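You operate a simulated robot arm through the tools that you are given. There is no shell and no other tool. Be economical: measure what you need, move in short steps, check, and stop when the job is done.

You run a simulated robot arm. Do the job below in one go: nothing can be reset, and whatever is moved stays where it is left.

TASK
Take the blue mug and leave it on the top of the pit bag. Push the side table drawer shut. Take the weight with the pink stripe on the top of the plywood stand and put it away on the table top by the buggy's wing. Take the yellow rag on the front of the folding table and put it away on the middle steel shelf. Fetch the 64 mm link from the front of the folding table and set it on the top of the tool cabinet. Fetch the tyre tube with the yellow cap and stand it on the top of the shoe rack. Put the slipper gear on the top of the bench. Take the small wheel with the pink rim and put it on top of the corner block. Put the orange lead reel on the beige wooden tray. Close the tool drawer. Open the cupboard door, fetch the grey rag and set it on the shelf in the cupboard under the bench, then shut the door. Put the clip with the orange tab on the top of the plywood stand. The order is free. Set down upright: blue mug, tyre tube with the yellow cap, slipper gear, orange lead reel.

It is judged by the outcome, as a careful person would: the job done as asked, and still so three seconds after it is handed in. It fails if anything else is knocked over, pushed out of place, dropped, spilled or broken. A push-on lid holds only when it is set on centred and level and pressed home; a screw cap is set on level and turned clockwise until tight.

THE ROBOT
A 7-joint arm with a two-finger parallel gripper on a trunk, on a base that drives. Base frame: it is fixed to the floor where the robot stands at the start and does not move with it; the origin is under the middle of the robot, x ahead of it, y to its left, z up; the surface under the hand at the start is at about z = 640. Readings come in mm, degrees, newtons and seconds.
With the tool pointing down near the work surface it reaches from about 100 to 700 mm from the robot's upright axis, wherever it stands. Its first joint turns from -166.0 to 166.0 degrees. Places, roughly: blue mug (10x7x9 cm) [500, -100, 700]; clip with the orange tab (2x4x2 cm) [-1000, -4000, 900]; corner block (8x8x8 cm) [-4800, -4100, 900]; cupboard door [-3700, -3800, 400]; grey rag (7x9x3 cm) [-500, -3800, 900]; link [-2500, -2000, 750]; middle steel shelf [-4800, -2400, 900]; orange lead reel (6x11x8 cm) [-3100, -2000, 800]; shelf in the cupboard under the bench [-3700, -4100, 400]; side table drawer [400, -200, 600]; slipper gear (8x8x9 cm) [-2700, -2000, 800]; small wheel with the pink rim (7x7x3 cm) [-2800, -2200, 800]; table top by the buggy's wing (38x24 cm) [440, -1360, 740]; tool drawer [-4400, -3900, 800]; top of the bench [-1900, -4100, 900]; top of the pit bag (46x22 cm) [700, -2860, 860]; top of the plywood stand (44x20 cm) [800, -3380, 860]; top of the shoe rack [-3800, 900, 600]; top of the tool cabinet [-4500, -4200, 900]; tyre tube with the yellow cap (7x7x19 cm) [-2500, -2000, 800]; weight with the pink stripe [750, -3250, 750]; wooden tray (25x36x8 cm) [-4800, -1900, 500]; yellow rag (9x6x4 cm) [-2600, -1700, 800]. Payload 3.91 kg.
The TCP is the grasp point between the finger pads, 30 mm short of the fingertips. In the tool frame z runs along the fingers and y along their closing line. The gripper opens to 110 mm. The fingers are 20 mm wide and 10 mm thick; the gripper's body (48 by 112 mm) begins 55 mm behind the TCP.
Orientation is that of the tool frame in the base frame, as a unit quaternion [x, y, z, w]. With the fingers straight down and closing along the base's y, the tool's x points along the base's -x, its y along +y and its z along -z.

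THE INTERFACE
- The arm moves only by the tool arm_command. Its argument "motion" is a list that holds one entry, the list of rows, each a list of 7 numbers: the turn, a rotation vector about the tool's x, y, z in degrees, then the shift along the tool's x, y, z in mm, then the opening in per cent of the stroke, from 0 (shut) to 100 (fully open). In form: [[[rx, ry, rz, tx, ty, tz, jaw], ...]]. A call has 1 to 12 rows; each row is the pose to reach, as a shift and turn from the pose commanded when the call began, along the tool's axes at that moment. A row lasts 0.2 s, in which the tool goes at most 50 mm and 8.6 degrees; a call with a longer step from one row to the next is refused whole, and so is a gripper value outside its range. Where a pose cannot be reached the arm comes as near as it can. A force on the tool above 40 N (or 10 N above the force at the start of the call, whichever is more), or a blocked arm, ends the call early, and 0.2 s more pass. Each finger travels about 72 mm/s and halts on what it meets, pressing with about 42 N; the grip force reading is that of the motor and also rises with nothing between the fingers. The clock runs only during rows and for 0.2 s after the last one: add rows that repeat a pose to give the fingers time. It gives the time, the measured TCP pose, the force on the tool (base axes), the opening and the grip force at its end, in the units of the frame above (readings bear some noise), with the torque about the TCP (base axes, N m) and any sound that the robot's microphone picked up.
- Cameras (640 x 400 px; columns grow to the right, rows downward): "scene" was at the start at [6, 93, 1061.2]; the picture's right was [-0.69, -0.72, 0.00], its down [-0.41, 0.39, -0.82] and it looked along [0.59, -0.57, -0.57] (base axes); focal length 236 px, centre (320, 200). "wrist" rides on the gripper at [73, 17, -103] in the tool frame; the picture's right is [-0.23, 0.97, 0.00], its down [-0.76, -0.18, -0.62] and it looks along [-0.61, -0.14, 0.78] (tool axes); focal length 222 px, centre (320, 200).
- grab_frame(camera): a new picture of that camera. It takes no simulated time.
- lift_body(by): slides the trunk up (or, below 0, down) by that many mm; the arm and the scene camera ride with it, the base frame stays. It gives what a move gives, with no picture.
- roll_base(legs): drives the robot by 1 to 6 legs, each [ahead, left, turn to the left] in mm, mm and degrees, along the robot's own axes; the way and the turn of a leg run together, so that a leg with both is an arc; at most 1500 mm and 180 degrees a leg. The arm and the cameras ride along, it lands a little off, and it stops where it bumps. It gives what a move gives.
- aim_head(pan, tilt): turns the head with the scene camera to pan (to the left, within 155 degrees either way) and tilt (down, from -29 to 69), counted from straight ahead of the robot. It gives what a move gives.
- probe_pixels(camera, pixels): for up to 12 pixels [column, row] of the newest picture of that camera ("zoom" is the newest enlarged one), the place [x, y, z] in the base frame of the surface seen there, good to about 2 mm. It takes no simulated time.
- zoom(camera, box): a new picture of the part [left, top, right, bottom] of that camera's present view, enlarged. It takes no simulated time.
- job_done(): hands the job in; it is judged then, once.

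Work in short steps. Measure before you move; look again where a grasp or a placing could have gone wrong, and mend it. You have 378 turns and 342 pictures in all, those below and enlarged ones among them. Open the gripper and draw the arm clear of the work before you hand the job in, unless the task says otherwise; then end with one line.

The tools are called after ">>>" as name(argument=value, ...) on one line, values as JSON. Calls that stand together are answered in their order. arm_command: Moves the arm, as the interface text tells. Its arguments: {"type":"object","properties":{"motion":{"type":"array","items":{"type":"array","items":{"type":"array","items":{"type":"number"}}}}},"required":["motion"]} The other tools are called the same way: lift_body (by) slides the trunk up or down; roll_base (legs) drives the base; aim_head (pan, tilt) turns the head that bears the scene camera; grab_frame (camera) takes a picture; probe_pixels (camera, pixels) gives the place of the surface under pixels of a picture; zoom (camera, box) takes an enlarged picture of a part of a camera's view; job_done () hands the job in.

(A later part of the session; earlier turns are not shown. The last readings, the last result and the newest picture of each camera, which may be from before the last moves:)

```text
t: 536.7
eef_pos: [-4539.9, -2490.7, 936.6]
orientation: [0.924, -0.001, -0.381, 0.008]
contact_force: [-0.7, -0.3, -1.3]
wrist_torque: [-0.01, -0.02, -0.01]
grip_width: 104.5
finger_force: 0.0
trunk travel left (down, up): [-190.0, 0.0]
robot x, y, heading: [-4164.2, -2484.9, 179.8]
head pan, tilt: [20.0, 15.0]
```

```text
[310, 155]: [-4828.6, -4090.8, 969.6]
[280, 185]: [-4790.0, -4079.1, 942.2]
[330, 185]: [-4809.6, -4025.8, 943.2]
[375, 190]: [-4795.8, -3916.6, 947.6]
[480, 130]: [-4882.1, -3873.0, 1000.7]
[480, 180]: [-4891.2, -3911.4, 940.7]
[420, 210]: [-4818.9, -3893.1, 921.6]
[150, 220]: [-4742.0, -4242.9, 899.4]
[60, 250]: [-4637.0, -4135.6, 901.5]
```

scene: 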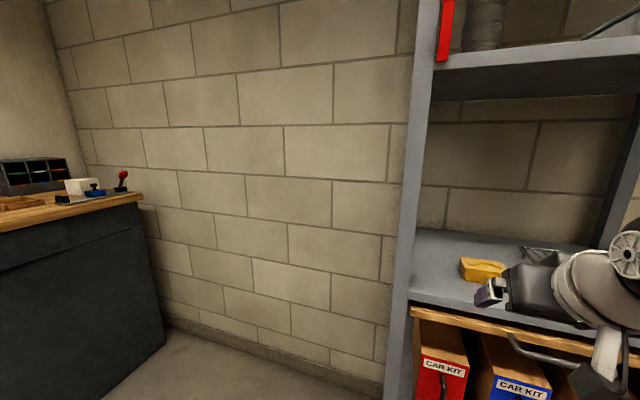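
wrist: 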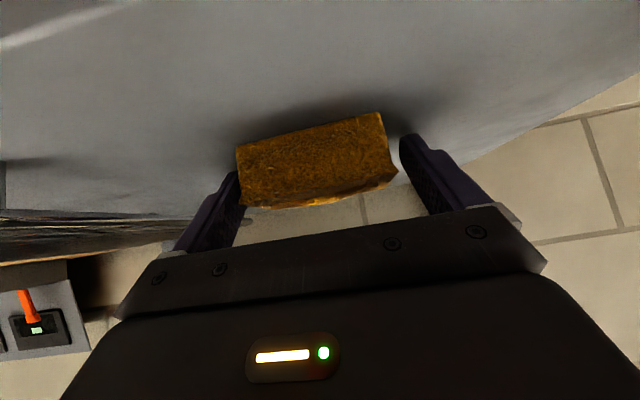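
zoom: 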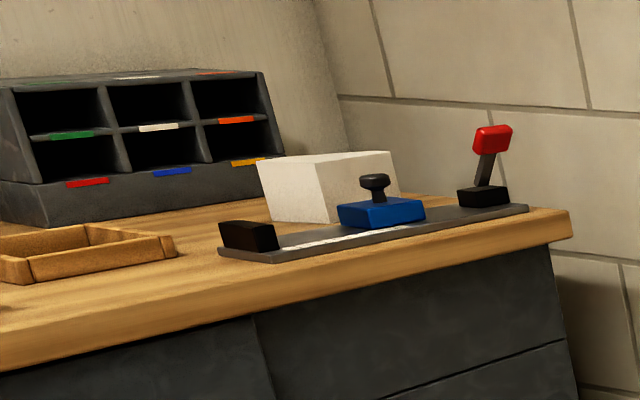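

Destinations seen: the white corner block's top is at z≈970 around (-4829,-4065). Now back to the table's south end for the link; I re-level the tool on the way.

>>> roll_base(legs=[[-300, 0, 0], [-500, 215, 0], [-800, 0, 0], [0, 0, -90]])

>>> arm_command(motion=[[[0, 7.5, 0, 0, 0, 0, 60], [0, 15, 0, 0, 0, 0, 40], [0, 22.5, 0, 0, 0, 0, 40], [0, 30, 0, 0, 0, 0, 40], [0, 37.5, 0, 0, 0, 0, 40], [0, 45, 0, 0, 0, 0, 40]]])

>>> grab_frame(camera="wrist")

>>> aim_head(pan=-30, tilt=35)

>>> grab_frame(camera="scene")

```text
t: 549.2
eef_pos: [-2572.2, -2326.4, 937.6]
orientation: [-0.652, 0.655, 0.276, 0.265]
contact_force: [-0.4, 0.2, -0.1]
wrist_torque: [0.0, -0.03, -0.01]
grip_width: 104.6
finger_force: 0.1
trunk travel left (down, up): [-190.0, 0.0]
robot x, y, heading: [-2567.3, -2703.2, 89.8]
head pan, tilt: [20.0, 15.0]
```

```text
t: 550.6
eef_pos: [-2572.0, -2325.3, 937.4]
orientation: [0.708, -0.706, -0.005, 0.007]
contact_force: [0.3, -0.3, 0.4]
wrist_torque: [0.01, 0.01, -0.01]
grip_width: 43.8
finger_force: 0.2
trunk travel left (down, up): [-190.0, 0.0]
robot x, y, heading: [-2564.4, -2702.8, 89.6]
head pan, tilt: [20.0, 15.0]
```

```text
156 pictures are left
```

wrist: 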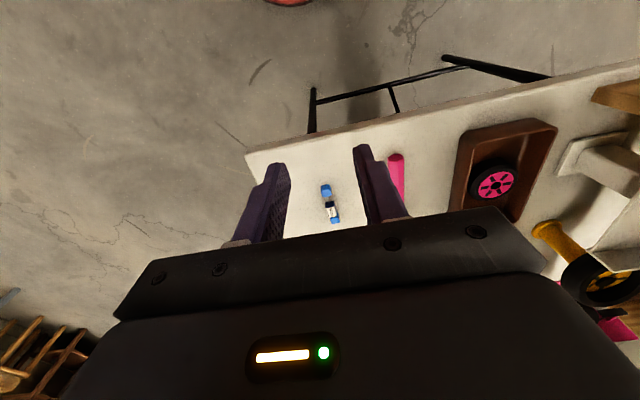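

```text
t: 551.8
eef_pos: [-2571.4, -2325.4, 937.2]
orientation: [0.708, -0.707, -0.006, 0.006]
contact_force: [0.7, -0.6, 0.3]
wrist_torque: [-0.02, 0.0, 0.0]
grip_width: 44.0
finger_force: 0.0
trunk travel left (down, up): [-190.0, 0.0]
robot x, y, heading: [-2567.5, -2703.8, 89.8]
head pan, tilt: [-30.0, 35.0]
```

```text
155 pictures are left
```

scene: 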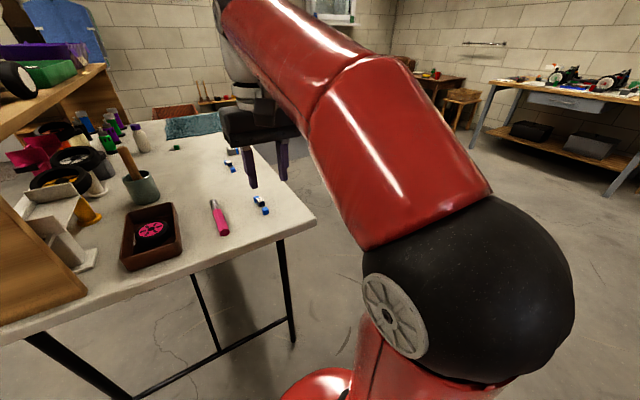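

Everything needed is visible. I zoom and probe the link, box and free table for a regrasp spot.

>>> zoom(camera="scene", box=[110, 170, 310, 295])

>>> probe_pixels(camera="zoom", pixels=[[480, 100], [465, 93], [490, 135], [340, 120], [365, 200], [35, 130], [205, 115], [225, 260], [40, 310], [130, 190], [300, 260], [420, 190]])

>>> probe_pixels(camera="wrist", pixels=[[331, 208], [325, 187], [335, 218], [325, 212], [336, 206], [395, 157], [404, 200]])

```text
3.20 times, centred on (210, 232) of scene
```

zoom: 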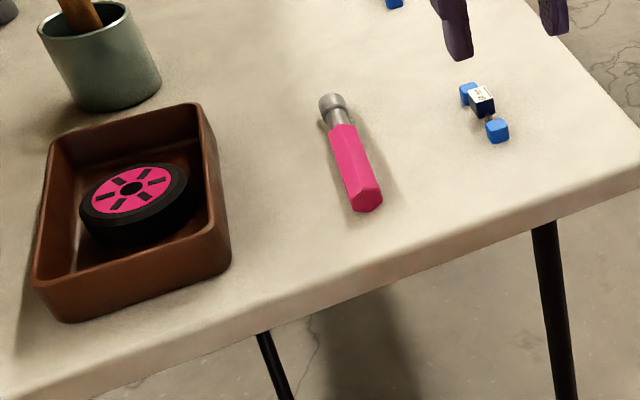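

```text
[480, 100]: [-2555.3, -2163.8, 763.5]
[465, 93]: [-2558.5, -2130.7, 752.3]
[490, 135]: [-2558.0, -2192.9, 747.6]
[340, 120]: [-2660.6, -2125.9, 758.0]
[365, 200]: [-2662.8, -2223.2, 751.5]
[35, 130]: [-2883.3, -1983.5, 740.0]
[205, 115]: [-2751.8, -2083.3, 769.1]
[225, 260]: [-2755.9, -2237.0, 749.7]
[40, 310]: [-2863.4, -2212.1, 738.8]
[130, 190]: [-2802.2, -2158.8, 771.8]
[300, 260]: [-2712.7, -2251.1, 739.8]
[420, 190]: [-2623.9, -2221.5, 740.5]
```

```text
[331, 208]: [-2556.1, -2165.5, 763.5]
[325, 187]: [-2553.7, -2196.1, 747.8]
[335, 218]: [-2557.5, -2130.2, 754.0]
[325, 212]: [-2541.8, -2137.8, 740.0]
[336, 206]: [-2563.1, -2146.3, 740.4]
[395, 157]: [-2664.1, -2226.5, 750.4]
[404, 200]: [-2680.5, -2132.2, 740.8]
```

Link centre ≈(-2556,-2161), its middle block top z≈763. I go over it and down to TCP z≈773.

>>> arm_command(motion=[[[0, 0, 0, -41, -4, 10, 40], [0, 0, 0, -82, -8, 20, 40], [0, 0, 0, -123, -12, 30, 40], [0, 0, 0, -164, -15, 40, 40], [0, 0, 0, -164, -15, 80, 40], [0, 0, 0, -164, -15, 115, 40]]])

>>> grab_frame(camera="wrist")

>>> probe_pixels(camera="wrist", pixels=[[320, 150], [320, 165], [320, 180], [310, 165], [332, 165]])

```text
t: 553.2
eef_pos: [-2560.0, -2163.8, 822.0]
orientation: [0.708, -0.707, -0.005, 0.006]
contact_force: [0.3, -0.9, 0.4]
wrist_torque: [0.0, -0.02, 0.02]
grip_width: 44.0
finger_force: 0.1
trunk travel left (down, up): [-190.0, 0.0]
robot x, y, heading: [-2565.5, -2704.0, 89.6]
head pan, tilt: [-30.0, 35.0]
```

```text
153 pictures are left
```

wrist: 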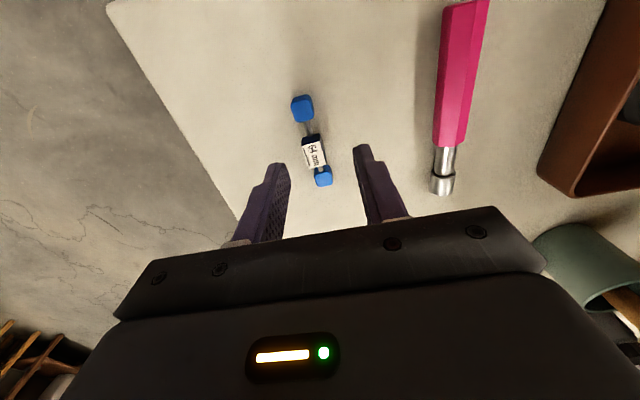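

```text
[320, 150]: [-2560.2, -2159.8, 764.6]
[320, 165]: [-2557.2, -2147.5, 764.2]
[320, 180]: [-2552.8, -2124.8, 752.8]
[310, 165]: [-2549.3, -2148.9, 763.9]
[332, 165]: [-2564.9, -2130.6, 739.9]
```

Slight recentring (+4 mm x, +3 mm y), then down 49 mm, close, lift.

>>> arm_command(motion=[[[0, 0, 0, -3, -4, 25, 40], [0, 0, 0, -3, -4, 49, 40], [0, 0, 0, -3, -4, 49, 20], [0, 0, 0, -3, -4, 49, 5], [0, 0, 0, -3, -4, 49, 5], [0, 0, 0, -3, -4, 40, 5], [0, 0, 0, -3, -4, 20, 5], [0, 0, 0, -3, -4, -20, 5]]])

>>> grab_frame(camera="wrist")

```text
t: 555.0
eef_pos: [-2554.9, -2160.3, 841.4]
orientation: [0.708, -0.706, -0.005, 0.007]
contact_force: [-0.2, 0.2, -0.6]
wrist_torque: [0.02, -0.01, 0.02]
grip_width: 14.3
finger_force: 41.7
trunk travel left (down, up): [-190.0, 0.0]
robot x, y, heading: [-2566.8, -2703.6, 89.7]
head pan, tilt: [-30.0, 35.0]
```

```text
152 pictures are left
```

wrist: 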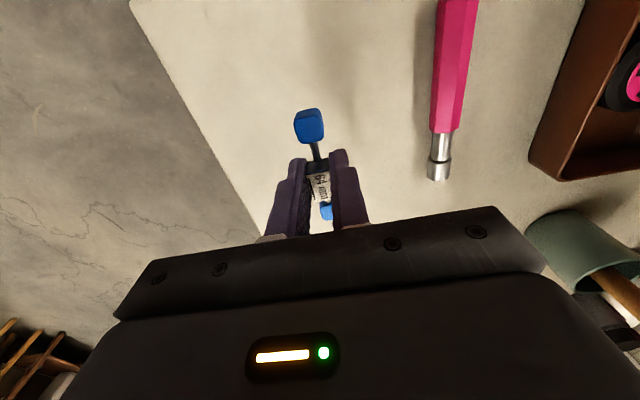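

Link held. I retract and drive to the tool cabinet.

>>> arm_command(motion=[[[0, 0, 0, 45, 0, -20, 5], [0, 0, 0, 90, 0, -45, 5], [0, 0, 0, 135, 0, -70, 5], [0, 0, 0, 175, 0, -95, 5], [0, 0, 0, 200, 0, -125, 5]]])

>>> roll_base(legs=[[-200, 0, 0], [0, 0, 90], [0, 0, 90], [0, -1400, 0], [350, -400, 0]])

>>> aim_head(pan=15, tilt=30)

>>> grab_frame(camera="scene")

>>> grab_frame(camera="wrist")

```text
refused: row 2 steps farther than a row can; nothing moved
```

```text
t: 573.5
eef_pos: [-4385.5, -3790.0, 842.8]
orientation: [0.706, 0.709, 0.006, 0.005]
contact_force: [-0.7, -0.2, 0.3]
wrist_torque: [-0.01, 0.03, 0.0]
grip_width: 14.2
finger_force: 42.2
trunk travel left (down, up): [-190.0, 0.0]
robot x, y, heading: [-4378.0, -3242.2, -90.1]
head pan, tilt: [-30.0, 35.0]
```

```text
t: 574.6
eef_pos: [-4386.6, -3789.7, 841.3]
orientation: [0.706, 0.708, 0.006, 0.005]
contact_force: [0.5, -0.6, 0.6]
wrist_torque: [0.0, -0.02, 0.0]
grip_width: 14.0
finger_force: 42.2
trunk travel left (down, up): [-190.0, 0.0]
robot x, y, heading: [-4378.1, -3244.8, -90.0]
head pan, tilt: [15.0, 30.0]
```

```text
151 pictures are left
```

scene: 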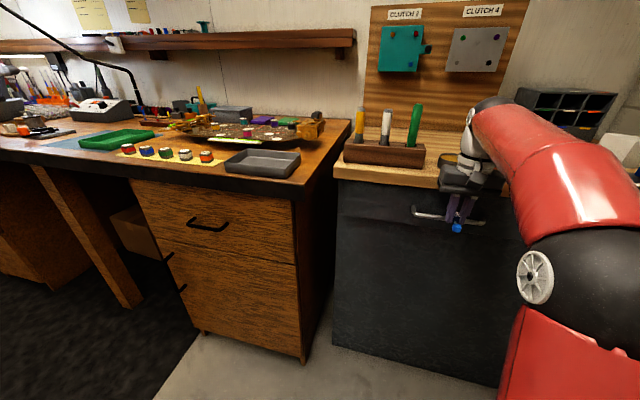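

```text
150 pictures are left
```

wrist: 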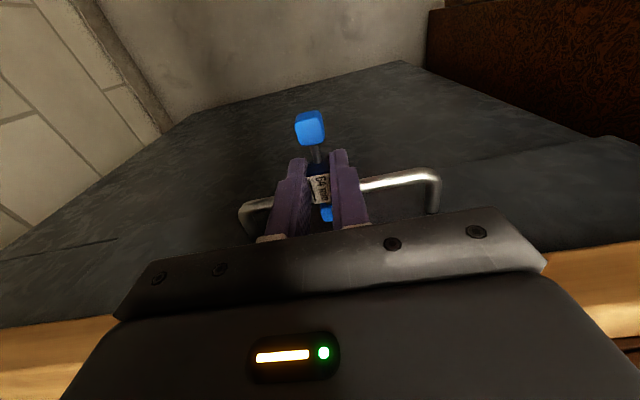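

The retract row was refused (51 mm step), so the arm travelled extended; luckily nothing was met, and it now hangs just in front of the drawer handle. I back off 200 mm, then raise and retract.

>>> roll_base(legs=[[-200, 0, 0]])

>>> arm_command(motion=[[[0, 0, 0, 30, 0, -20, 5], [0, 0, 0, 65, 0, -40, 5], [0, 0, 0, 100, 0, -65, 5], [0, 0, 0, 135, 0, -90, 5], [0, 0, 0, 165, 0, -115, 5], [0, 0, 0, 185, 0, -130, 5]]])

>>> grab_frame(camera="scene")

```text
t: 576.2
eef_pos: [-4386.4, -3590.6, 841.6]
orientation: [0.706, 0.708, 0.007, 0.005]
contact_force: [-0.6, -0.3, 0.5]
wrist_torque: [-0.01, -0.03, -0.01]
grip_width: 14.2
finger_force: 41.8
trunk travel left (down, up): [-190.0, 0.0]
robot x, y, heading: [-4377.8, -3049.1, -90.1]
head pan, tilt: [15.0, 30.0]
```

```text
t: 577.6
eef_pos: [-4387.7, -3405.6, 971.1]
orientation: [0.705, 0.709, 0.007, 0.005]
contact_force: [0.6, 0.0, -0.3]
wrist_torque: [0.03, -0.01, 0.03]
grip_width: 14.4
finger_force: 42.0
trunk travel left (down, up): [-190.0, 0.0]
robot x, y, heading: [-4375.7, -3047.2, -90.2]
head pan, tilt: [15.0, 30.0]
```

```text
149 pictures are left
```

scene: 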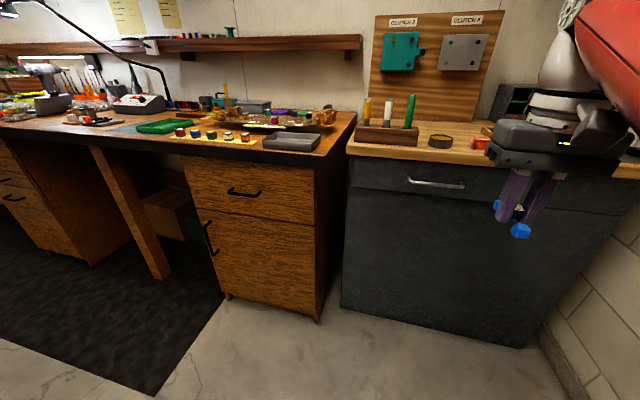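

The drawer is still shut. I enlarge the cabinet top and probe for a free spot.

>>> zoom(camera="scene", box=[340, 80, 540, 200])

>>> probe_pixels(camera="zoom", pixels=[[150, 215], [250, 200], [290, 205], [330, 215], [400, 215], [250, 240], [350, 235], [450, 210], [290, 180], [380, 190], [200, 225], [410, 195]])

```text
3.20 times, centred on (440, 140) of scene
```

zoom: 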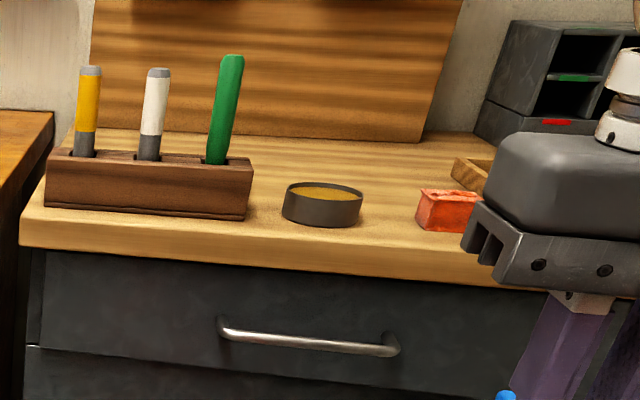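

```text
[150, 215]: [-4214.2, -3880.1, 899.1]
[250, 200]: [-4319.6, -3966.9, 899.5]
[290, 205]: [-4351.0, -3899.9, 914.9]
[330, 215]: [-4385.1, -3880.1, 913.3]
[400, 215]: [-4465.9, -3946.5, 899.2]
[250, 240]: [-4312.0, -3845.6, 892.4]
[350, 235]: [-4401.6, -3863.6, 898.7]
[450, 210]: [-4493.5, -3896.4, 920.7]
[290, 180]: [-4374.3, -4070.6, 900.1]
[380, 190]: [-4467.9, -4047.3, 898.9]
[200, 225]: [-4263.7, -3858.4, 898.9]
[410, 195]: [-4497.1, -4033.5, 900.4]
```

Free area behind the cup, around (-4400,-4030). I drive 440 mm ahead, then carry the link over the cup at z≈968.

>>> roll_base(legs=[[440, -12, 0]])

>>> arm_command(motion=[[[0, 0, 0, -40, 0, 0, 5], [0, 0, 0, -80, 0, 3, 5], [0, 0, 0, -120, 0, 10, 5], [0, 0, 0, -155, 0, 18, 5], [0, 0, 0, -185, 0, 25, 5]]])

>>> grab_frame(camera="wrist")

>>> aim_head(pan=22, tilt=30)

>>> grab_frame(camera="scene")

```text
t: 580.3
eef_pos: [-4401.5, -3845.4, 971.9]
orientation: [0.706, 0.708, 0.006, 0.005]
contact_force: [0.5, -0.5, -0.2]
wrist_torque: [-0.01, 0.01, 0.0]
grip_width: 14.2
finger_force: 42.4
trunk travel left (down, up): [-190.0, 0.0]
robot x, y, heading: [-4392.2, -3488.9, -90.1]
head pan, tilt: [15.0, 30.0]
```

```text
t: 581.5
eef_pos: [-4402.5, -4009.2, 948.9]
orientation: [0.706, 0.708, 0.006, 0.005]
contact_force: [0.0, 0.2, -1.2]
wrist_torque: [-0.01, 0.02, 0.0]
grip_width: 14.0
finger_force: 41.9
out of reach, approached as far as the arm can: row 5
trunk travel left (down, up): [-190.0, 0.0]
robot x, y, heading: [-4387.9, -3487.1, -90.2]
head pan, tilt: [15.0, 30.0]
```

```text
147 pictures are left
```

wrist: 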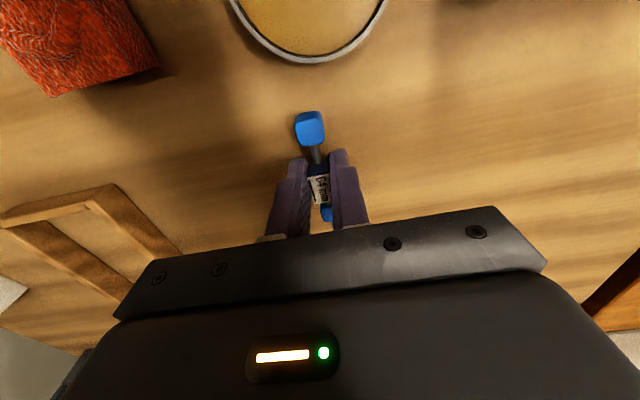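

```text
t: 582.2
eef_pos: [-4402.0, -4009.9, 947.4]
orientation: [0.706, 0.708, 0.005, 0.006]
contact_force: [-0.2, -0.1, -0.5]
wrist_torque: [0.02, 0.0, -0.02]
grip_width: 14.1
finger_force: 42.1
trunk travel left (down, up): [-190.0, 0.0]
robot x, y, heading: [-4390.1, -3489.0, -90.1]
head pan, tilt: [22.0, 30.0]
```

```text
146 pictures are left
```

scene: 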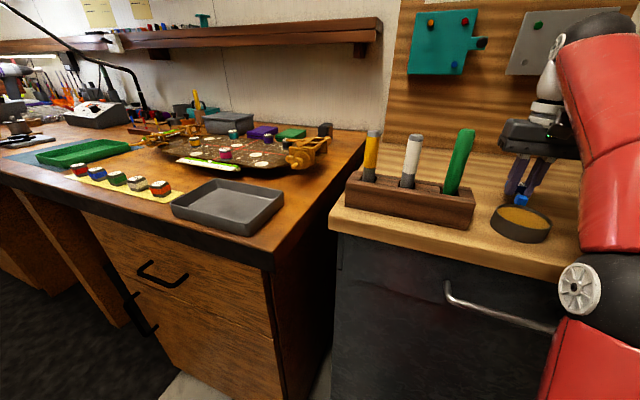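

Clear wood beneath. I lower to z≈933, release, rise.

>>> arm_command(motion=[[[0, 0, 0, -8, 0, 5, 5], [0, 0, 0, -10, 0, 11, 5], [0, 0, 0, -10, 0, 14, 5], [0, 0, 0, -10, 0, 14.5, 5], [0, 0, 0, -10, 0, 14.5, 20], [0, 0, 0, -10, 0, 14.5, 34], [0, 0, 0, -8, 0, 5, 34], [0, 0, 0, 10, 0, -2, 34], [0, 0, 0, 45, 0, -12, 34], [0, 0, 0, 90, 0, -20, 34], [0, 0, 0, 135, 0, -22, 34]]])

>>> zoom(camera="scene", box=[440, 120, 640, 260])

>>> grab_frame(camera="wrist")

```text
t: 584.6
eef_pos: [-4402.3, -3874.6, 969.6]
orientation: [0.706, 0.708, 0.007, 0.004]
contact_force: [-0.4, -0.4, -0.2]
wrist_torque: [0.08, -0.01, -0.01]
grip_width: 37.5
finger_force: 0.0
trunk travel left (down, up): [-190.0, 0.0]
robot x, y, heading: [-4386.7, -3488.7, -90.0]
head pan, tilt: [22.0, 30.0]
```

```text
2.86 times, centred on (540, 190) of scene
```

zoom: 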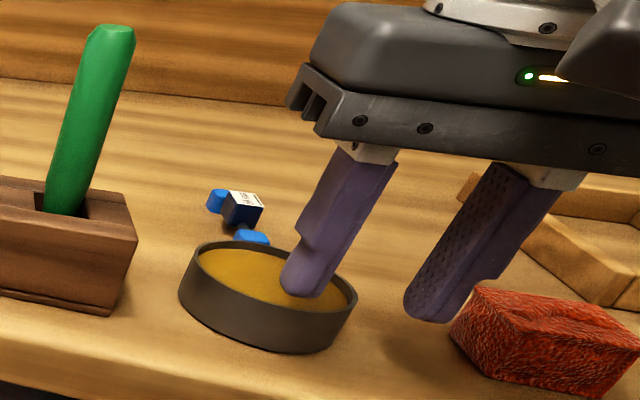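

```text
144 pictures are left
```

wrist: 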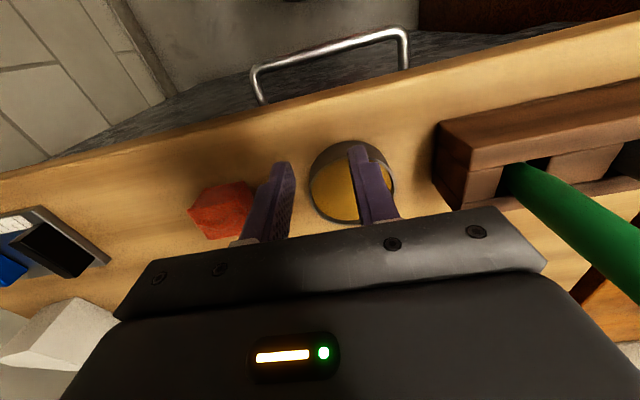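

Link is down on the cabinet top. I retract and drive back to the table for the pink-rimmed wheel.

>>> arm_command(motion=[[[0, 0, 0, 20, 0, 0, 40], [0, 0, 0, 30, 0, 0, 60]]])

>>> roll_base(legs=[[-600, 0, 0], [0, 1400, 0], [0, 230, 0], [0, 0, 90], [0, 0, 90], [180, 0, 0]])

>>> grab_frame(camera="wrist")

>>> aim_head(pan=-28, tilt=35)

>>> grab_frame(camera="scene")

```text
t: 585.2
eef_pos: [-4402.0, -3843.0, 970.6]
orientation: [0.707, 0.707, 0.006, 0.004]
contact_force: [0.8, -0.6, 0.0]
wrist_torque: [0.01, 0.04, -0.05]
grip_width: 65.8
finger_force: 0.1
trunk travel left (down, up): [-190.0, 0.0]
robot x, y, heading: [-4393.3, -3491.5, -90.0]
head pan, tilt: [22.0, 30.0]
```

```text
t: 605.3
eef_pos: [-2751.1, -2346.2, 971.5]
orientation: [0.719, -0.695, -0.005, 0.006]
contact_force: [0.4, 0.9, -0.2]
wrist_torque: [-0.01, -0.01, 0.0]
grip_width: 65.9
finger_force: 0.0
trunk travel left (down, up): [-190.0, 0.0]
robot x, y, heading: [-2753.4, -2702.2, 91.6]
head pan, tilt: [22.0, 30.0]
```

```text
143 pictures are left
```

wrist: 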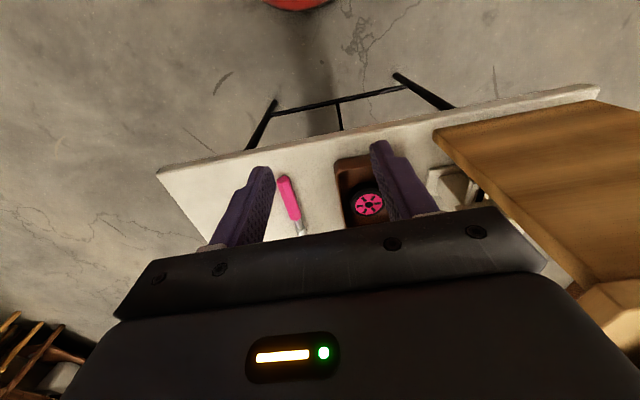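

```text
t: 606.5
eef_pos: [-2750.0, -2345.2, 970.3]
orientation: [0.718, -0.696, -0.005, 0.006]
contact_force: [0.2, 0.3, 0.3]
wrist_torque: [0.02, -0.03, -0.01]
grip_width: 66.0
finger_force: 0.0
trunk travel left (down, up): [-190.0, 0.0]
robot x, y, heading: [-2752.9, -2704.4, 91.4]
head pan, tilt: [-28.0, 35.0]
```

```text
142 pictures are left
```

scene: 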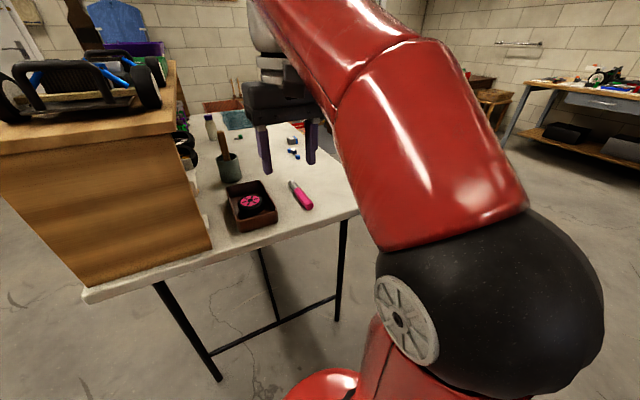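

I measure the brown box's inside and the wheel.

>>> zoom(camera="scene", box=[210, 165, 300, 240])

>>> probe_pixels(camera="zoom", pixels=[[115, 135], [360, 105], [465, 310], [130, 370], [290, 220], [205, 235], [370, 215], [290, 180], [290, 260], [330, 300], [395, 230], [160, 250]])

```text
5.33 times, centred on (255, 202) of scene
```

zoom: 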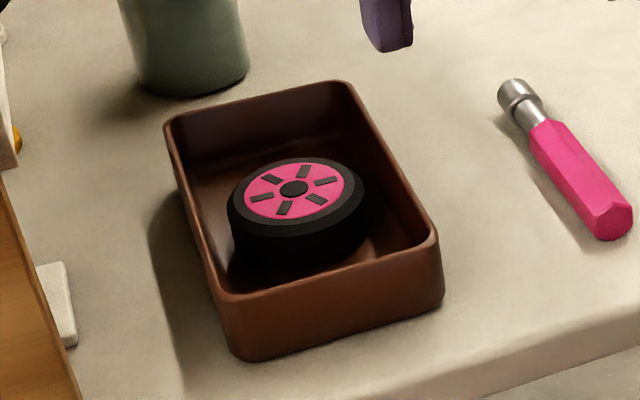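

```text
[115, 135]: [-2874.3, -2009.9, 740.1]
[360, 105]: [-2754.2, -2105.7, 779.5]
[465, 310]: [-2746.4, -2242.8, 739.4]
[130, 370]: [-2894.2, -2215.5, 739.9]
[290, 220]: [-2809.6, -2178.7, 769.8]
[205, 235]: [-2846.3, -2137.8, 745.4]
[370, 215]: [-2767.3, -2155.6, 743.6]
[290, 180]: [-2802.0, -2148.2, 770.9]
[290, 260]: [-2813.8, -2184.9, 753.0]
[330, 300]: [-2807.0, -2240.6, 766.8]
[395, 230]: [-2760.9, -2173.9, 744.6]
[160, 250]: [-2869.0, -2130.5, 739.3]
```

>>> probe_pixels(camera="zoom", pixels=[[176, 130], [338, 92], [428, 238], [226, 290], [180, 170], [380, 155], [210, 270], [270, 105], [330, 262], [294, 187], [238, 215], [355, 180]])

```text
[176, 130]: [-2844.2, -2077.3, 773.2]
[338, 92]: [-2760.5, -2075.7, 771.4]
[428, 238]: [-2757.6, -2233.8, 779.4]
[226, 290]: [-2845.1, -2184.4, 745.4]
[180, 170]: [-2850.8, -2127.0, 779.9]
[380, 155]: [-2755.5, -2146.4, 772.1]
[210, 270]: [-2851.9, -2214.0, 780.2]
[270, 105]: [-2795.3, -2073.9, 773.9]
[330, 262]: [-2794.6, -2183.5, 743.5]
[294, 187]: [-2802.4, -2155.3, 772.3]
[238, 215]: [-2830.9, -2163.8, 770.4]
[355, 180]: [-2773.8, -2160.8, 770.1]
```

Inside the box only the y-direction has finger room. I yaw the tool 90° (camera to the east) while moving above the wheel at about (-2802,-2157).

>>> arm_command(motion=[[[0, 0, -8.2, -17, 4, 5, 85], [0, 0, -16.4, -34, 8, 10, 85], [0, 0, -24.6, -51, 12, 15, 85], [0, 0, -32.8, -68, 17, 22, 85], [0, 0, -41, -86, 21, 30, 85], [0, 0, -49.2, -103, 25, 38, 85], [0, 0, -57.4, -120, 30, 46, 85], [0, 0, -65.6, -138, 34, 54, 85], [0, 0, -73.8, -155, 39, 60, 85], [0, 0, -82, -172, 43, 66, 85], [0, 0, -90, -189, 47, 72, 85]]])

>>> grab_frame(camera="wrist")

```text
t: 608.9
eef_pos: [-2805.7, -2160.0, 899.1]
orientation: [1.0, 0.017, -0.008, 0.001]
contact_force: [0.6, -0.4, 0.4]
wrist_torque: [-0.02, 0.03, 0.0]
grip_width: 93.4
finger_force: 0.1
trunk travel left (down, up): [-190.0, 0.0]
robot x, y, heading: [-2754.1, -2704.6, 91.6]
head pan, tilt: [-28.0, 35.0]
```

```text
140 pictures are left
```

wrist: 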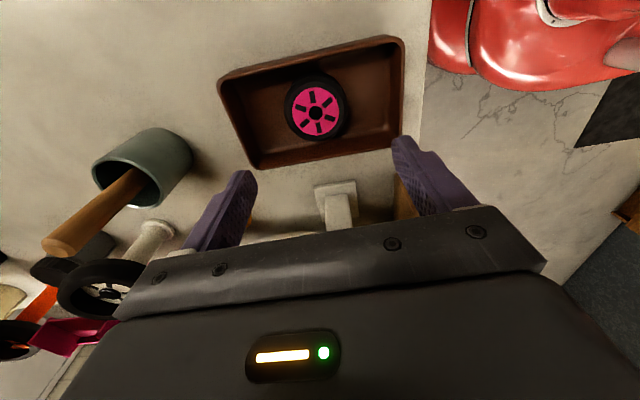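

I probe the wheel and the tall stick's end.

>>> probe_pixels(camera="wrist", pixels=[[293, 112], [338, 105], [313, 90], [320, 132], [316, 112], [60, 240], [340, 195], [288, 130], [345, 125]])

```text
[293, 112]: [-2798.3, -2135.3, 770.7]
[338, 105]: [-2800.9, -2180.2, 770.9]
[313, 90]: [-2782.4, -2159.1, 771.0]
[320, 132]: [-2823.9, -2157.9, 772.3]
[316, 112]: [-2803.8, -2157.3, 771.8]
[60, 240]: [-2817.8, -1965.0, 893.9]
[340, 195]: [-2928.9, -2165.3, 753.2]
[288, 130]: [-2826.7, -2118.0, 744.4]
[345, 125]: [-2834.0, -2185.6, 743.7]
```

Wheel centre (-2803.5,-2157.5). I lower to z≈777, close, lift gently.

>>> arm_command(motion=[[[0, 0, 0, 2, -2.5, 40, 85], [0, 0, 0, 2, -2.5, 80, 85], [0, 0, 0, 2, -2.5, 110, 85], [0, 0, 0, 2, -2.5, 121, 85], [0, 0, 0, 2, -2.5, 121, 65], [0, 0, 0, 2, -2.5, 121, 50], [0, 0, 0, 2, -2.5, 121, 40], [0, 0, 0, 2, -2.5, 121, 40], [0, 0, 0, 2, -2.5, 112, 40], [0, 0, 0, 2, -2.5, 90, 40], [0, 0, 0, 2, -2.5, 50, 40]]])

>>> grab_frame(camera="wrist")

```text
t: 611.3
eef_pos: [-2804.2, -2156.7, 848.8]
orientation: [1.0, 0.015, -0.008, 0.002]
contact_force: [0.0, -0.3, -0.2]
wrist_torque: [-0.01, 0.04, -0.02]
grip_width: 64.0
finger_force: 42.0
trunk travel left (down, up): [-190.0, 0.0]
robot x, y, heading: [-2752.1, -2703.3, 91.5]
head pan, tilt: [-28.0, 35.0]
```

```text
139 pictures are left
```

wrist: 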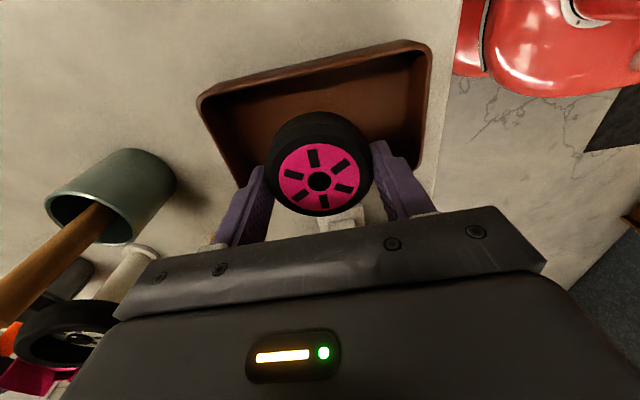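

Wheel held. I carry it east to the link's old spot (-2570,-2195) and lower it to the table.

>>> arm_command(motion=[[[0, 0, 0, 46, 8, 0, 40], [0, 0, 0, 92, 16, 0, 40], [0, 0, 0, 138, 24, 0, 40], [0, 0, 0, 184, 32, 0, 40], [0, 0, 0, 233, 38, 0, 40], [0, 0, 0, 233, 38, 40, 40], [0, 0, 0, 233, 38, 65, 40], [0, 0, 0, 233, 38, 74, 40]]])

>>> grab_frame(camera="wrist")

```text
t: 613.1
eef_pos: [-2570.5, -2187.4, 772.6]
orientation: [1.0, 0.016, -0.007, -0.001]
contact_force: [1.8, 1.8, 14.0]
wrist_torque: [-0.15, 0.12, 0.01]
grip_width: 64.0
finger_force: 42.2
trunk travel left (down, up): [-190.0, 0.0]
robot x, y, heading: [-2752.7, -2703.3, 91.4]
head pan, tilt: [-28.0, 35.0]
```

```text
138 pictures are left
```

wrist: 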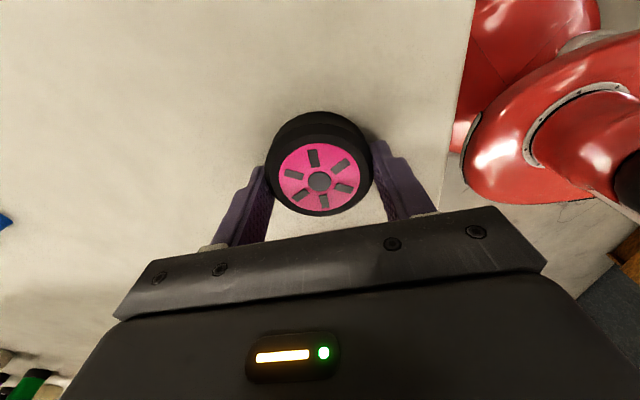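

It stands on the table. I release, rise, and yaw back while drawing toward me.

>>> arm_command(motion=[[[0, 0, 0, 0, 0, -1, 60], [0, 0, 0, 0, 0, -1, 85], [0, 0, 0, 0, 0, -1, 85], [0, 0, 0, 0, 0, -40, 85], [0, 0, 0, 0, 0, -80, 85], [0, 0, 0, 0, 0, -120, 85]]])

>>> arm_command(motion=[[[0, 0, 8.2, -3, 14, -4, 95], [0, 0, 16.4, -6, 28, -8, 95], [0, 0, 24.6, -10, 42, -12, 95], [0, 0, 32.8, -14, 56, -16, 95], [0, 0, 41, -18, 70, -20, 95], [0, 0, 49.2, -22, 84, -24, 95], [0, 0, 57.4, -26, 98, -28, 95], [0, 0, 65.6, -30, 112, -32, 95], [0, 0, 73.8, -34, 126, -36, 95], [0, 0, 82, -38, 140, -40, 95], [0, 0, 88.3, -42, 150, -44, 95]]])

>>> grab_frame(camera="wrist")

```text
t: 614.5
eef_pos: [-2569.3, -2186.3, 892.1]
orientation: [1.0, 0.015, -0.008, 0.002]
contact_force: [0.1, 0.4, 0.1]
wrist_torque: [-0.03, -0.01, 0.0]
grip_width: 93.4
finger_force: 0.0
trunk travel left (down, up): [-190.0, 0.0]
robot x, y, heading: [-2753.3, -2702.3, 91.8]
head pan, tilt: [-28.0, 35.0]
```

```text
t: 616.9
eef_pos: [-2604.9, -2338.4, 936.7]
orientation: [0.728, -0.686, -0.005, 0.006]
contact_force: [0.9, 0.2, -0.4]
wrist_torque: [-0.01, 0.02, -0.04]
grip_width: 104.5
finger_force: 0.0
trunk travel left (down, up): [-190.0, 0.0]
robot x, y, heading: [-2755.8, -2704.3, 91.3]
head pan, tilt: [-28.0, 35.0]
```

```text
137 pictures are left
```

wrist: 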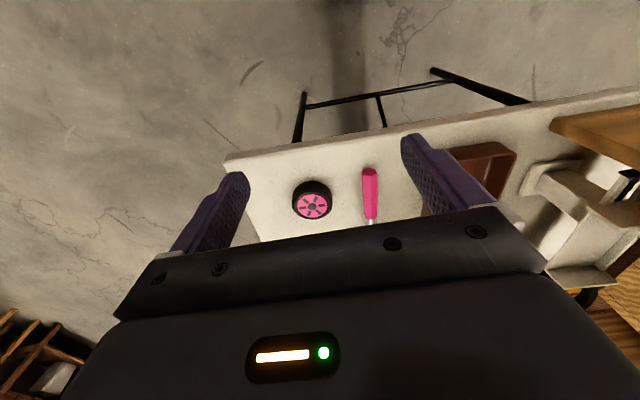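

I probe the wheel's new place.

>>> probe_pixels(camera="wrist", pixels=[[298, 208], [327, 205], [312, 190], [313, 216], [312, 204]])

>>> roll_base(legs=[[0, -170, -1.3]])

```text
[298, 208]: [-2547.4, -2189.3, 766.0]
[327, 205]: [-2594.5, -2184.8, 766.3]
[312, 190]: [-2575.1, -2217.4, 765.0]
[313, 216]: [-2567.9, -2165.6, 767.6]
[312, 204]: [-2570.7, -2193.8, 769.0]
```

```text
t: 618.4
eef_pos: [-2426.7, -2338.3, 935.8]
orientation: [0.721, -0.693, -0.005, 0.006]
contact_force: [0.0, 0.5, 0.2]
wrist_torque: [0.0, -0.01, -0.01]
grip_width: 104.5
finger_force: 0.0
trunk travel left (down, up): [-190.0, 0.0]
robot x, y, heading: [-2581.9, -2701.7, 90.5]
head pan, tilt: [-28.0, 35.0]
```

Wheel centre ≈(-2570,-2189). I tilt the tool 45° while moving to a pre-grasp point behind it.

>>> arm_command(motion=[[[0, -7.5, 0, -11, 24, 16, 95], [0, -15, 0, -22, 48, 32, 95], [0, -22.5, 0, -33, 72, 48, 95], [0, -30, 0, -44, 96, 64, 95], [0, -37.5, 0, -55, 120, 80, 95], [0, -45, 0, -67, 144, 95, 95], [0, -45, 0, -67, 144, 95, 95]]])

>>> grab_frame(camera="wrist")

>>> probe_pixels(camera="wrist", pixels=[[290, 150], [350, 145], [320, 120], [320, 160], [320, 140]])

```text
t: 620.0
eef_pos: [-2574.4, -2276.4, 843.7]
orientation: [0.663, -0.643, -0.281, -0.26]
contact_force: [0.7, 0.0, 0.5]
wrist_torque: [0.02, -0.01, -0.03]
grip_width: 104.4
finger_force: 0.1
trunk travel left (down, up): [-190.0, 0.0]
robot x, y, heading: [-2580.0, -2702.5, 90.2]
head pan, tilt: [-28.0, 35.0]
```

```text
136 pictures are left
```

wrist: 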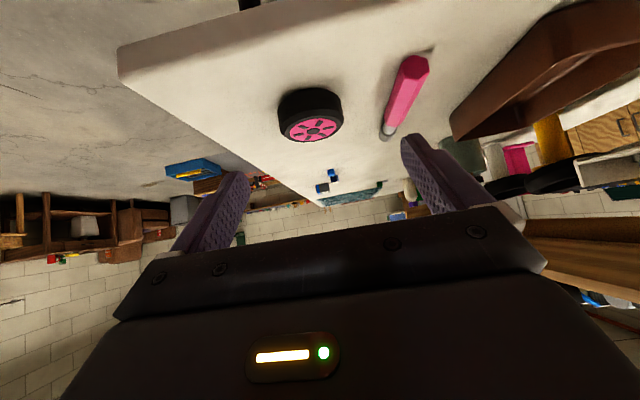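

```text
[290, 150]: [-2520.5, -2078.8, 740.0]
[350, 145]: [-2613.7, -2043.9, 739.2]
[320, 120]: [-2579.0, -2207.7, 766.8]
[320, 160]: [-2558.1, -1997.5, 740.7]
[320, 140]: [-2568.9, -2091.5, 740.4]
```

I narrow the jaws to 90 mm to clear the pink driver, advance 105 mm onto the wheel and close.

>>> arm_command(motion=[[[0, 0, 0, 0, -7, 25, 82], [0, 0, 0, -1, -7, 60, 82], [0, 0, 0, -1, -7, 90, 82], [0, 0, 0, -1.5, -7, 105, 82], [0, 0, 0, -1.5, -7, 105, 82]]])

>>> grab_frame(camera="wrist")

>>> zoom(camera="scene", box=[100, 160, 300, 300])

```text
t: 621.2
eef_pos: [-2571.8, -2203.0, 770.1]
orientation: [0.664, -0.642, -0.281, -0.26]
contact_force: [0.7, 0.5, 0.6]
wrist_torque: [-0.03, -0.01, -0.05]
grip_width: 89.9
finger_force: 0.1
trunk travel left (down, up): [-190.0, 0.0]
robot x, y, heading: [-2582.7, -2703.9, 90.1]
head pan, tilt: [-28.0, 35.0]
```

```text
135 pictures are left
```

wrist: 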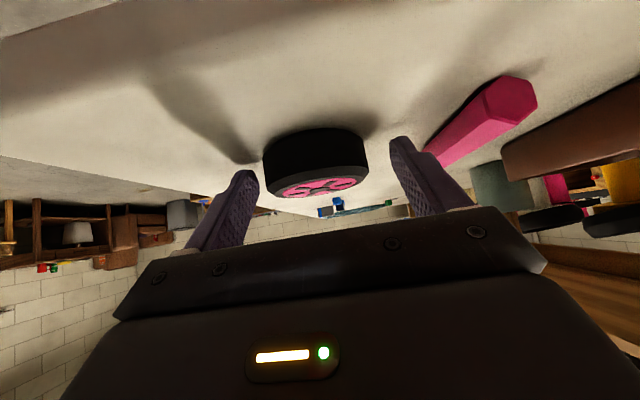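

```text
2.86 times, centred on (200, 230) of scene
```

zoom: 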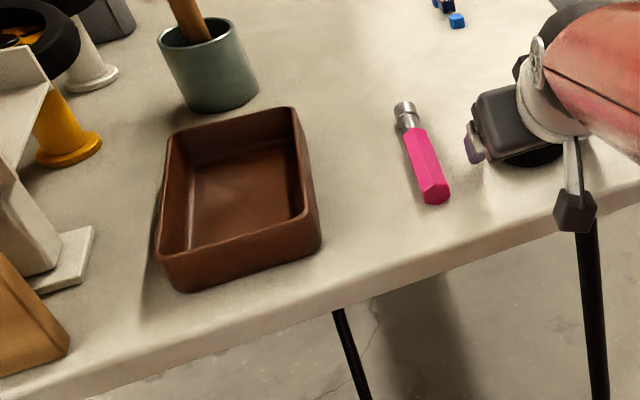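

The wheel is between the pads. I close and lift slowly.

>>> arm_command(motion=[[[0, 0, 0, 0, 0, 0, 65], [0, 0, 0, 0, 0, 0, 50], [0, 0, 0, 0, 0, 0, 40], [0, 0, 0, 0, 0, 0, 40], [0, 0, 0, -6, 0, -6, 40], [0, 0, 0, -18, 0, -18, 40], [0, 0, 0, -35, 0, -35, 40], [0, 0, 0, -55, 0, -55, 40]]])

>>> grab_frame(camera="wrist")

```text
t: 623.0
eef_pos: [-2570.0, -2202.1, 846.5]
orientation: [0.664, -0.643, -0.28, -0.26]
contact_force: [-0.4, 0.6, -0.3]
wrist_torque: [-0.03, 0.01, 0.04]
grip_width: 64.1
finger_force: 42.1
trunk travel left (down, up): [-190.0, 0.0]
robot x, y, heading: [-2584.3, -2699.5, 90.1]
head pan, tilt: [-28.0, 35.0]
```

```text
133 pictures are left
```

wrist: 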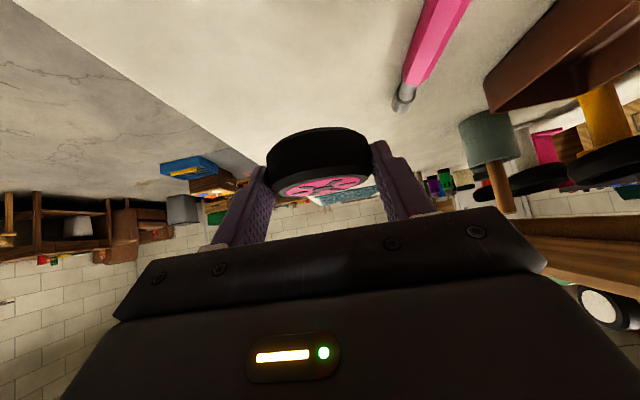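

Wheel held level. I retract the arm first (checking the step sizes), then drive toward the corner.

>>> arm_command(motion=[[[0, 0, 0, 3, 0, -34, 40], [0, 0, 0, 6, 0, -68, 40], [0, 0, 0, 9, 0, -102, 40], [0, 0, 0, 12, 0, -136, 40], [0, 0, 0, 14, 0, -165, 40]]])

>>> roll_base(legs=[[-220, 0, 0], [0, 0, 90], [0, 0, 90], [0, -1400, 0], [250, -640, 0]])

>>> aim_head(pan=-30, tilt=20)

>>> grab_frame(camera="scene")

```text
t: 624.2
eef_pos: [-2563.0, -2328.8, 954.9]
orientation: [0.664, -0.643, -0.28, -0.258]
contact_force: [0.6, 0.3, -0.1]
wrist_torque: [-0.02, 0.02, -0.02]
grip_width: 64.2
finger_force: 42.3
trunk travel left (down, up): [-190.0, 0.0]
robot x, y, heading: [-2579.7, -2701.8, 90.1]
head pan, tilt: [-28.0, 35.0]
```

```text
t: 643.5
eef_pos: [-4639.2, -3560.8, 954.7]
orientation: [0.641, 0.665, -0.259, 0.281]
contact_force: [-0.4, 0.2, -0.2]
wrist_torque: [-0.01, 0.02, -0.01]
grip_width: 64.2
finger_force: 42.2
trunk travel left (down, up): [-190.0, 0.0]
robot x, y, heading: [-4624.2, -3187.7, -89.3]
head pan, tilt: [-28.0, 35.0]
```

```text
t: 644.3
eef_pos: [-4640.5, -3561.3, 955.4]
orientation: [0.641, 0.666, -0.259, 0.282]
contact_force: [0.0, 1.1, 0.2]
wrist_torque: [0.02, 0.0, 0.0]
grip_width: 64.4
finger_force: 42.1
trunk travel left (down, up): [-190.0, 0.0]
robot x, y, heading: [-4624.0, -3188.8, -89.8]
head pan, tilt: [-30.0, 20.0]
```

```text
132 pictures are left
```

scene: 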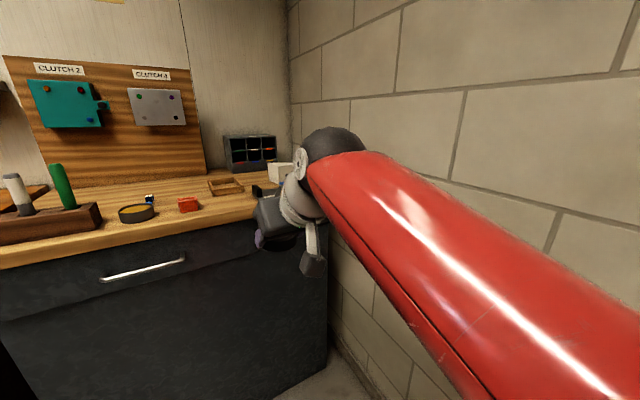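

I turn 13° toward the corner and raise the wheel to about z 1030.

>>> roll_base(legs=[[0, 0, -13]])

>>> arm_command(motion=[[[0, 0, 0, -20, 0, -20, 40], [0, 0, 0, -40, 0, -40, 40], [0, 0, 0, -54, 0, -54, 40]]])

>>> grab_frame(camera="wrist")

>>> aim_head(pan=20, tilt=15)

>>> grab_frame(camera="scene")

```text
t: 645.5
eef_pos: [-4722.6, -3548.6, 955.1]
orientation: [0.713, 0.588, -0.289, 0.25]
contact_force: [0.4, -0.1, 0.8]
wrist_torque: [0.02, -0.03, 0.0]
grip_width: 63.8
finger_force: 42.0
trunk travel left (down, up): [-190.0, 0.0]
robot x, y, heading: [-4629.1, -3189.6, -102.9]
head pan, tilt: [-30.0, 20.0]
```

```text
t: 646.3
eef_pos: [-4724.9, -3547.9, 1032.3]
orientation: [0.712, 0.589, -0.289, 0.251]
contact_force: [0.5, -0.7, -0.4]
wrist_torque: [0.04, -0.02, 0.0]
grip_width: 63.9
finger_force: 42.3
trunk travel left (down, up): [-190.0, 0.0]
robot x, y, heading: [-4623.1, -3187.7, -102.7]
head pan, tilt: [-30.0, 20.0]
```

```text
131 pictures are left
```

wrist: 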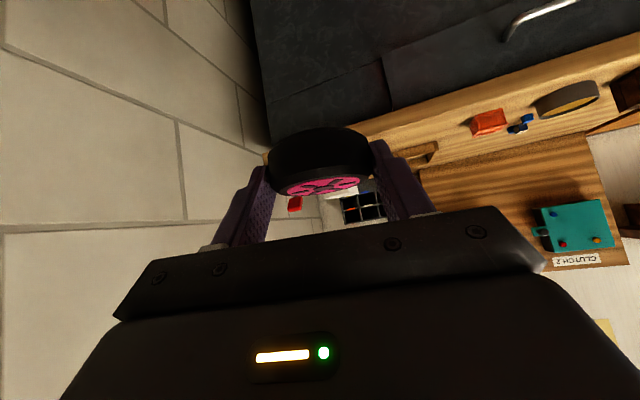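

```text
t: 647.5
eef_pos: [-4725.4, -3547.7, 1032.9]
orientation: [0.713, 0.588, -0.289, 0.25]
contact_force: [-0.8, -0.4, 0.0]
wrist_torque: [0.05, -0.01, 0.04]
grip_width: 63.8
finger_force: 42.3
trunk travel left (down, up): [-190.0, 0.0]
robot x, y, heading: [-4625.2, -3187.9, -102.9]
head pan, tilt: [20.0, 15.0]
```

```text
130 pictures are left
```

scene: 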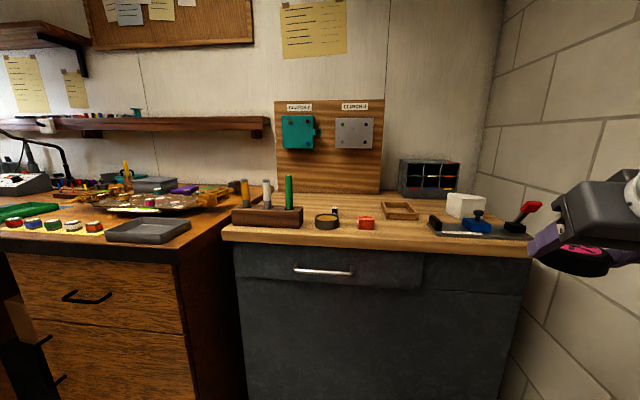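

The block is in plain view at (465,205). I zoom and probe its top.

>>> zoom(camera="scene", box=[410, 165, 550, 255])

>>> probe_pixels(camera="zoom", pixels=[[175, 132], [190, 170], [340, 175], [290, 140], [250, 150], [180, 200], [340, 210], [310, 210], [540, 180], [530, 240], [300, 260], [460, 260]])

```text
4.44 times, centred on (480, 210) of scene
```

zoom: 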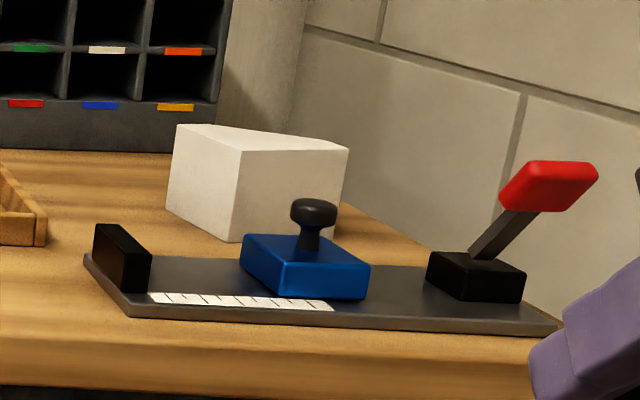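

```text
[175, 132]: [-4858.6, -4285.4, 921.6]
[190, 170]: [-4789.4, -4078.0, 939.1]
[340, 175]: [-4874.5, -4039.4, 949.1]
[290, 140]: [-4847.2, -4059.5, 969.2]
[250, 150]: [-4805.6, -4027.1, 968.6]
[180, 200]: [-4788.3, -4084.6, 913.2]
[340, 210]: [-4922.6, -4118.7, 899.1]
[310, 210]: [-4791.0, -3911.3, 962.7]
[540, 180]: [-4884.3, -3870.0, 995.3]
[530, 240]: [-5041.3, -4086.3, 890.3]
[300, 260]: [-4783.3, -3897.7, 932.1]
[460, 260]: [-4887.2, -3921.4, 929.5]
```

I probe the three visible top corners for the centre.

>>> probe_pixels(camera="zoom", pixels=[[241, 149], [183, 129], [182, 132], [343, 149], [338, 149], [225, 128], [300, 138]])

```text
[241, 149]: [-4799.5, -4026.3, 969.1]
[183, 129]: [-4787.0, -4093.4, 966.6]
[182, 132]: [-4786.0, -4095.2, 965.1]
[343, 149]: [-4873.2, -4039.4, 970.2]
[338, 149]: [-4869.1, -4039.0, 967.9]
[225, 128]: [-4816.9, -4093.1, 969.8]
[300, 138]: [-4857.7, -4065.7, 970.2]
```

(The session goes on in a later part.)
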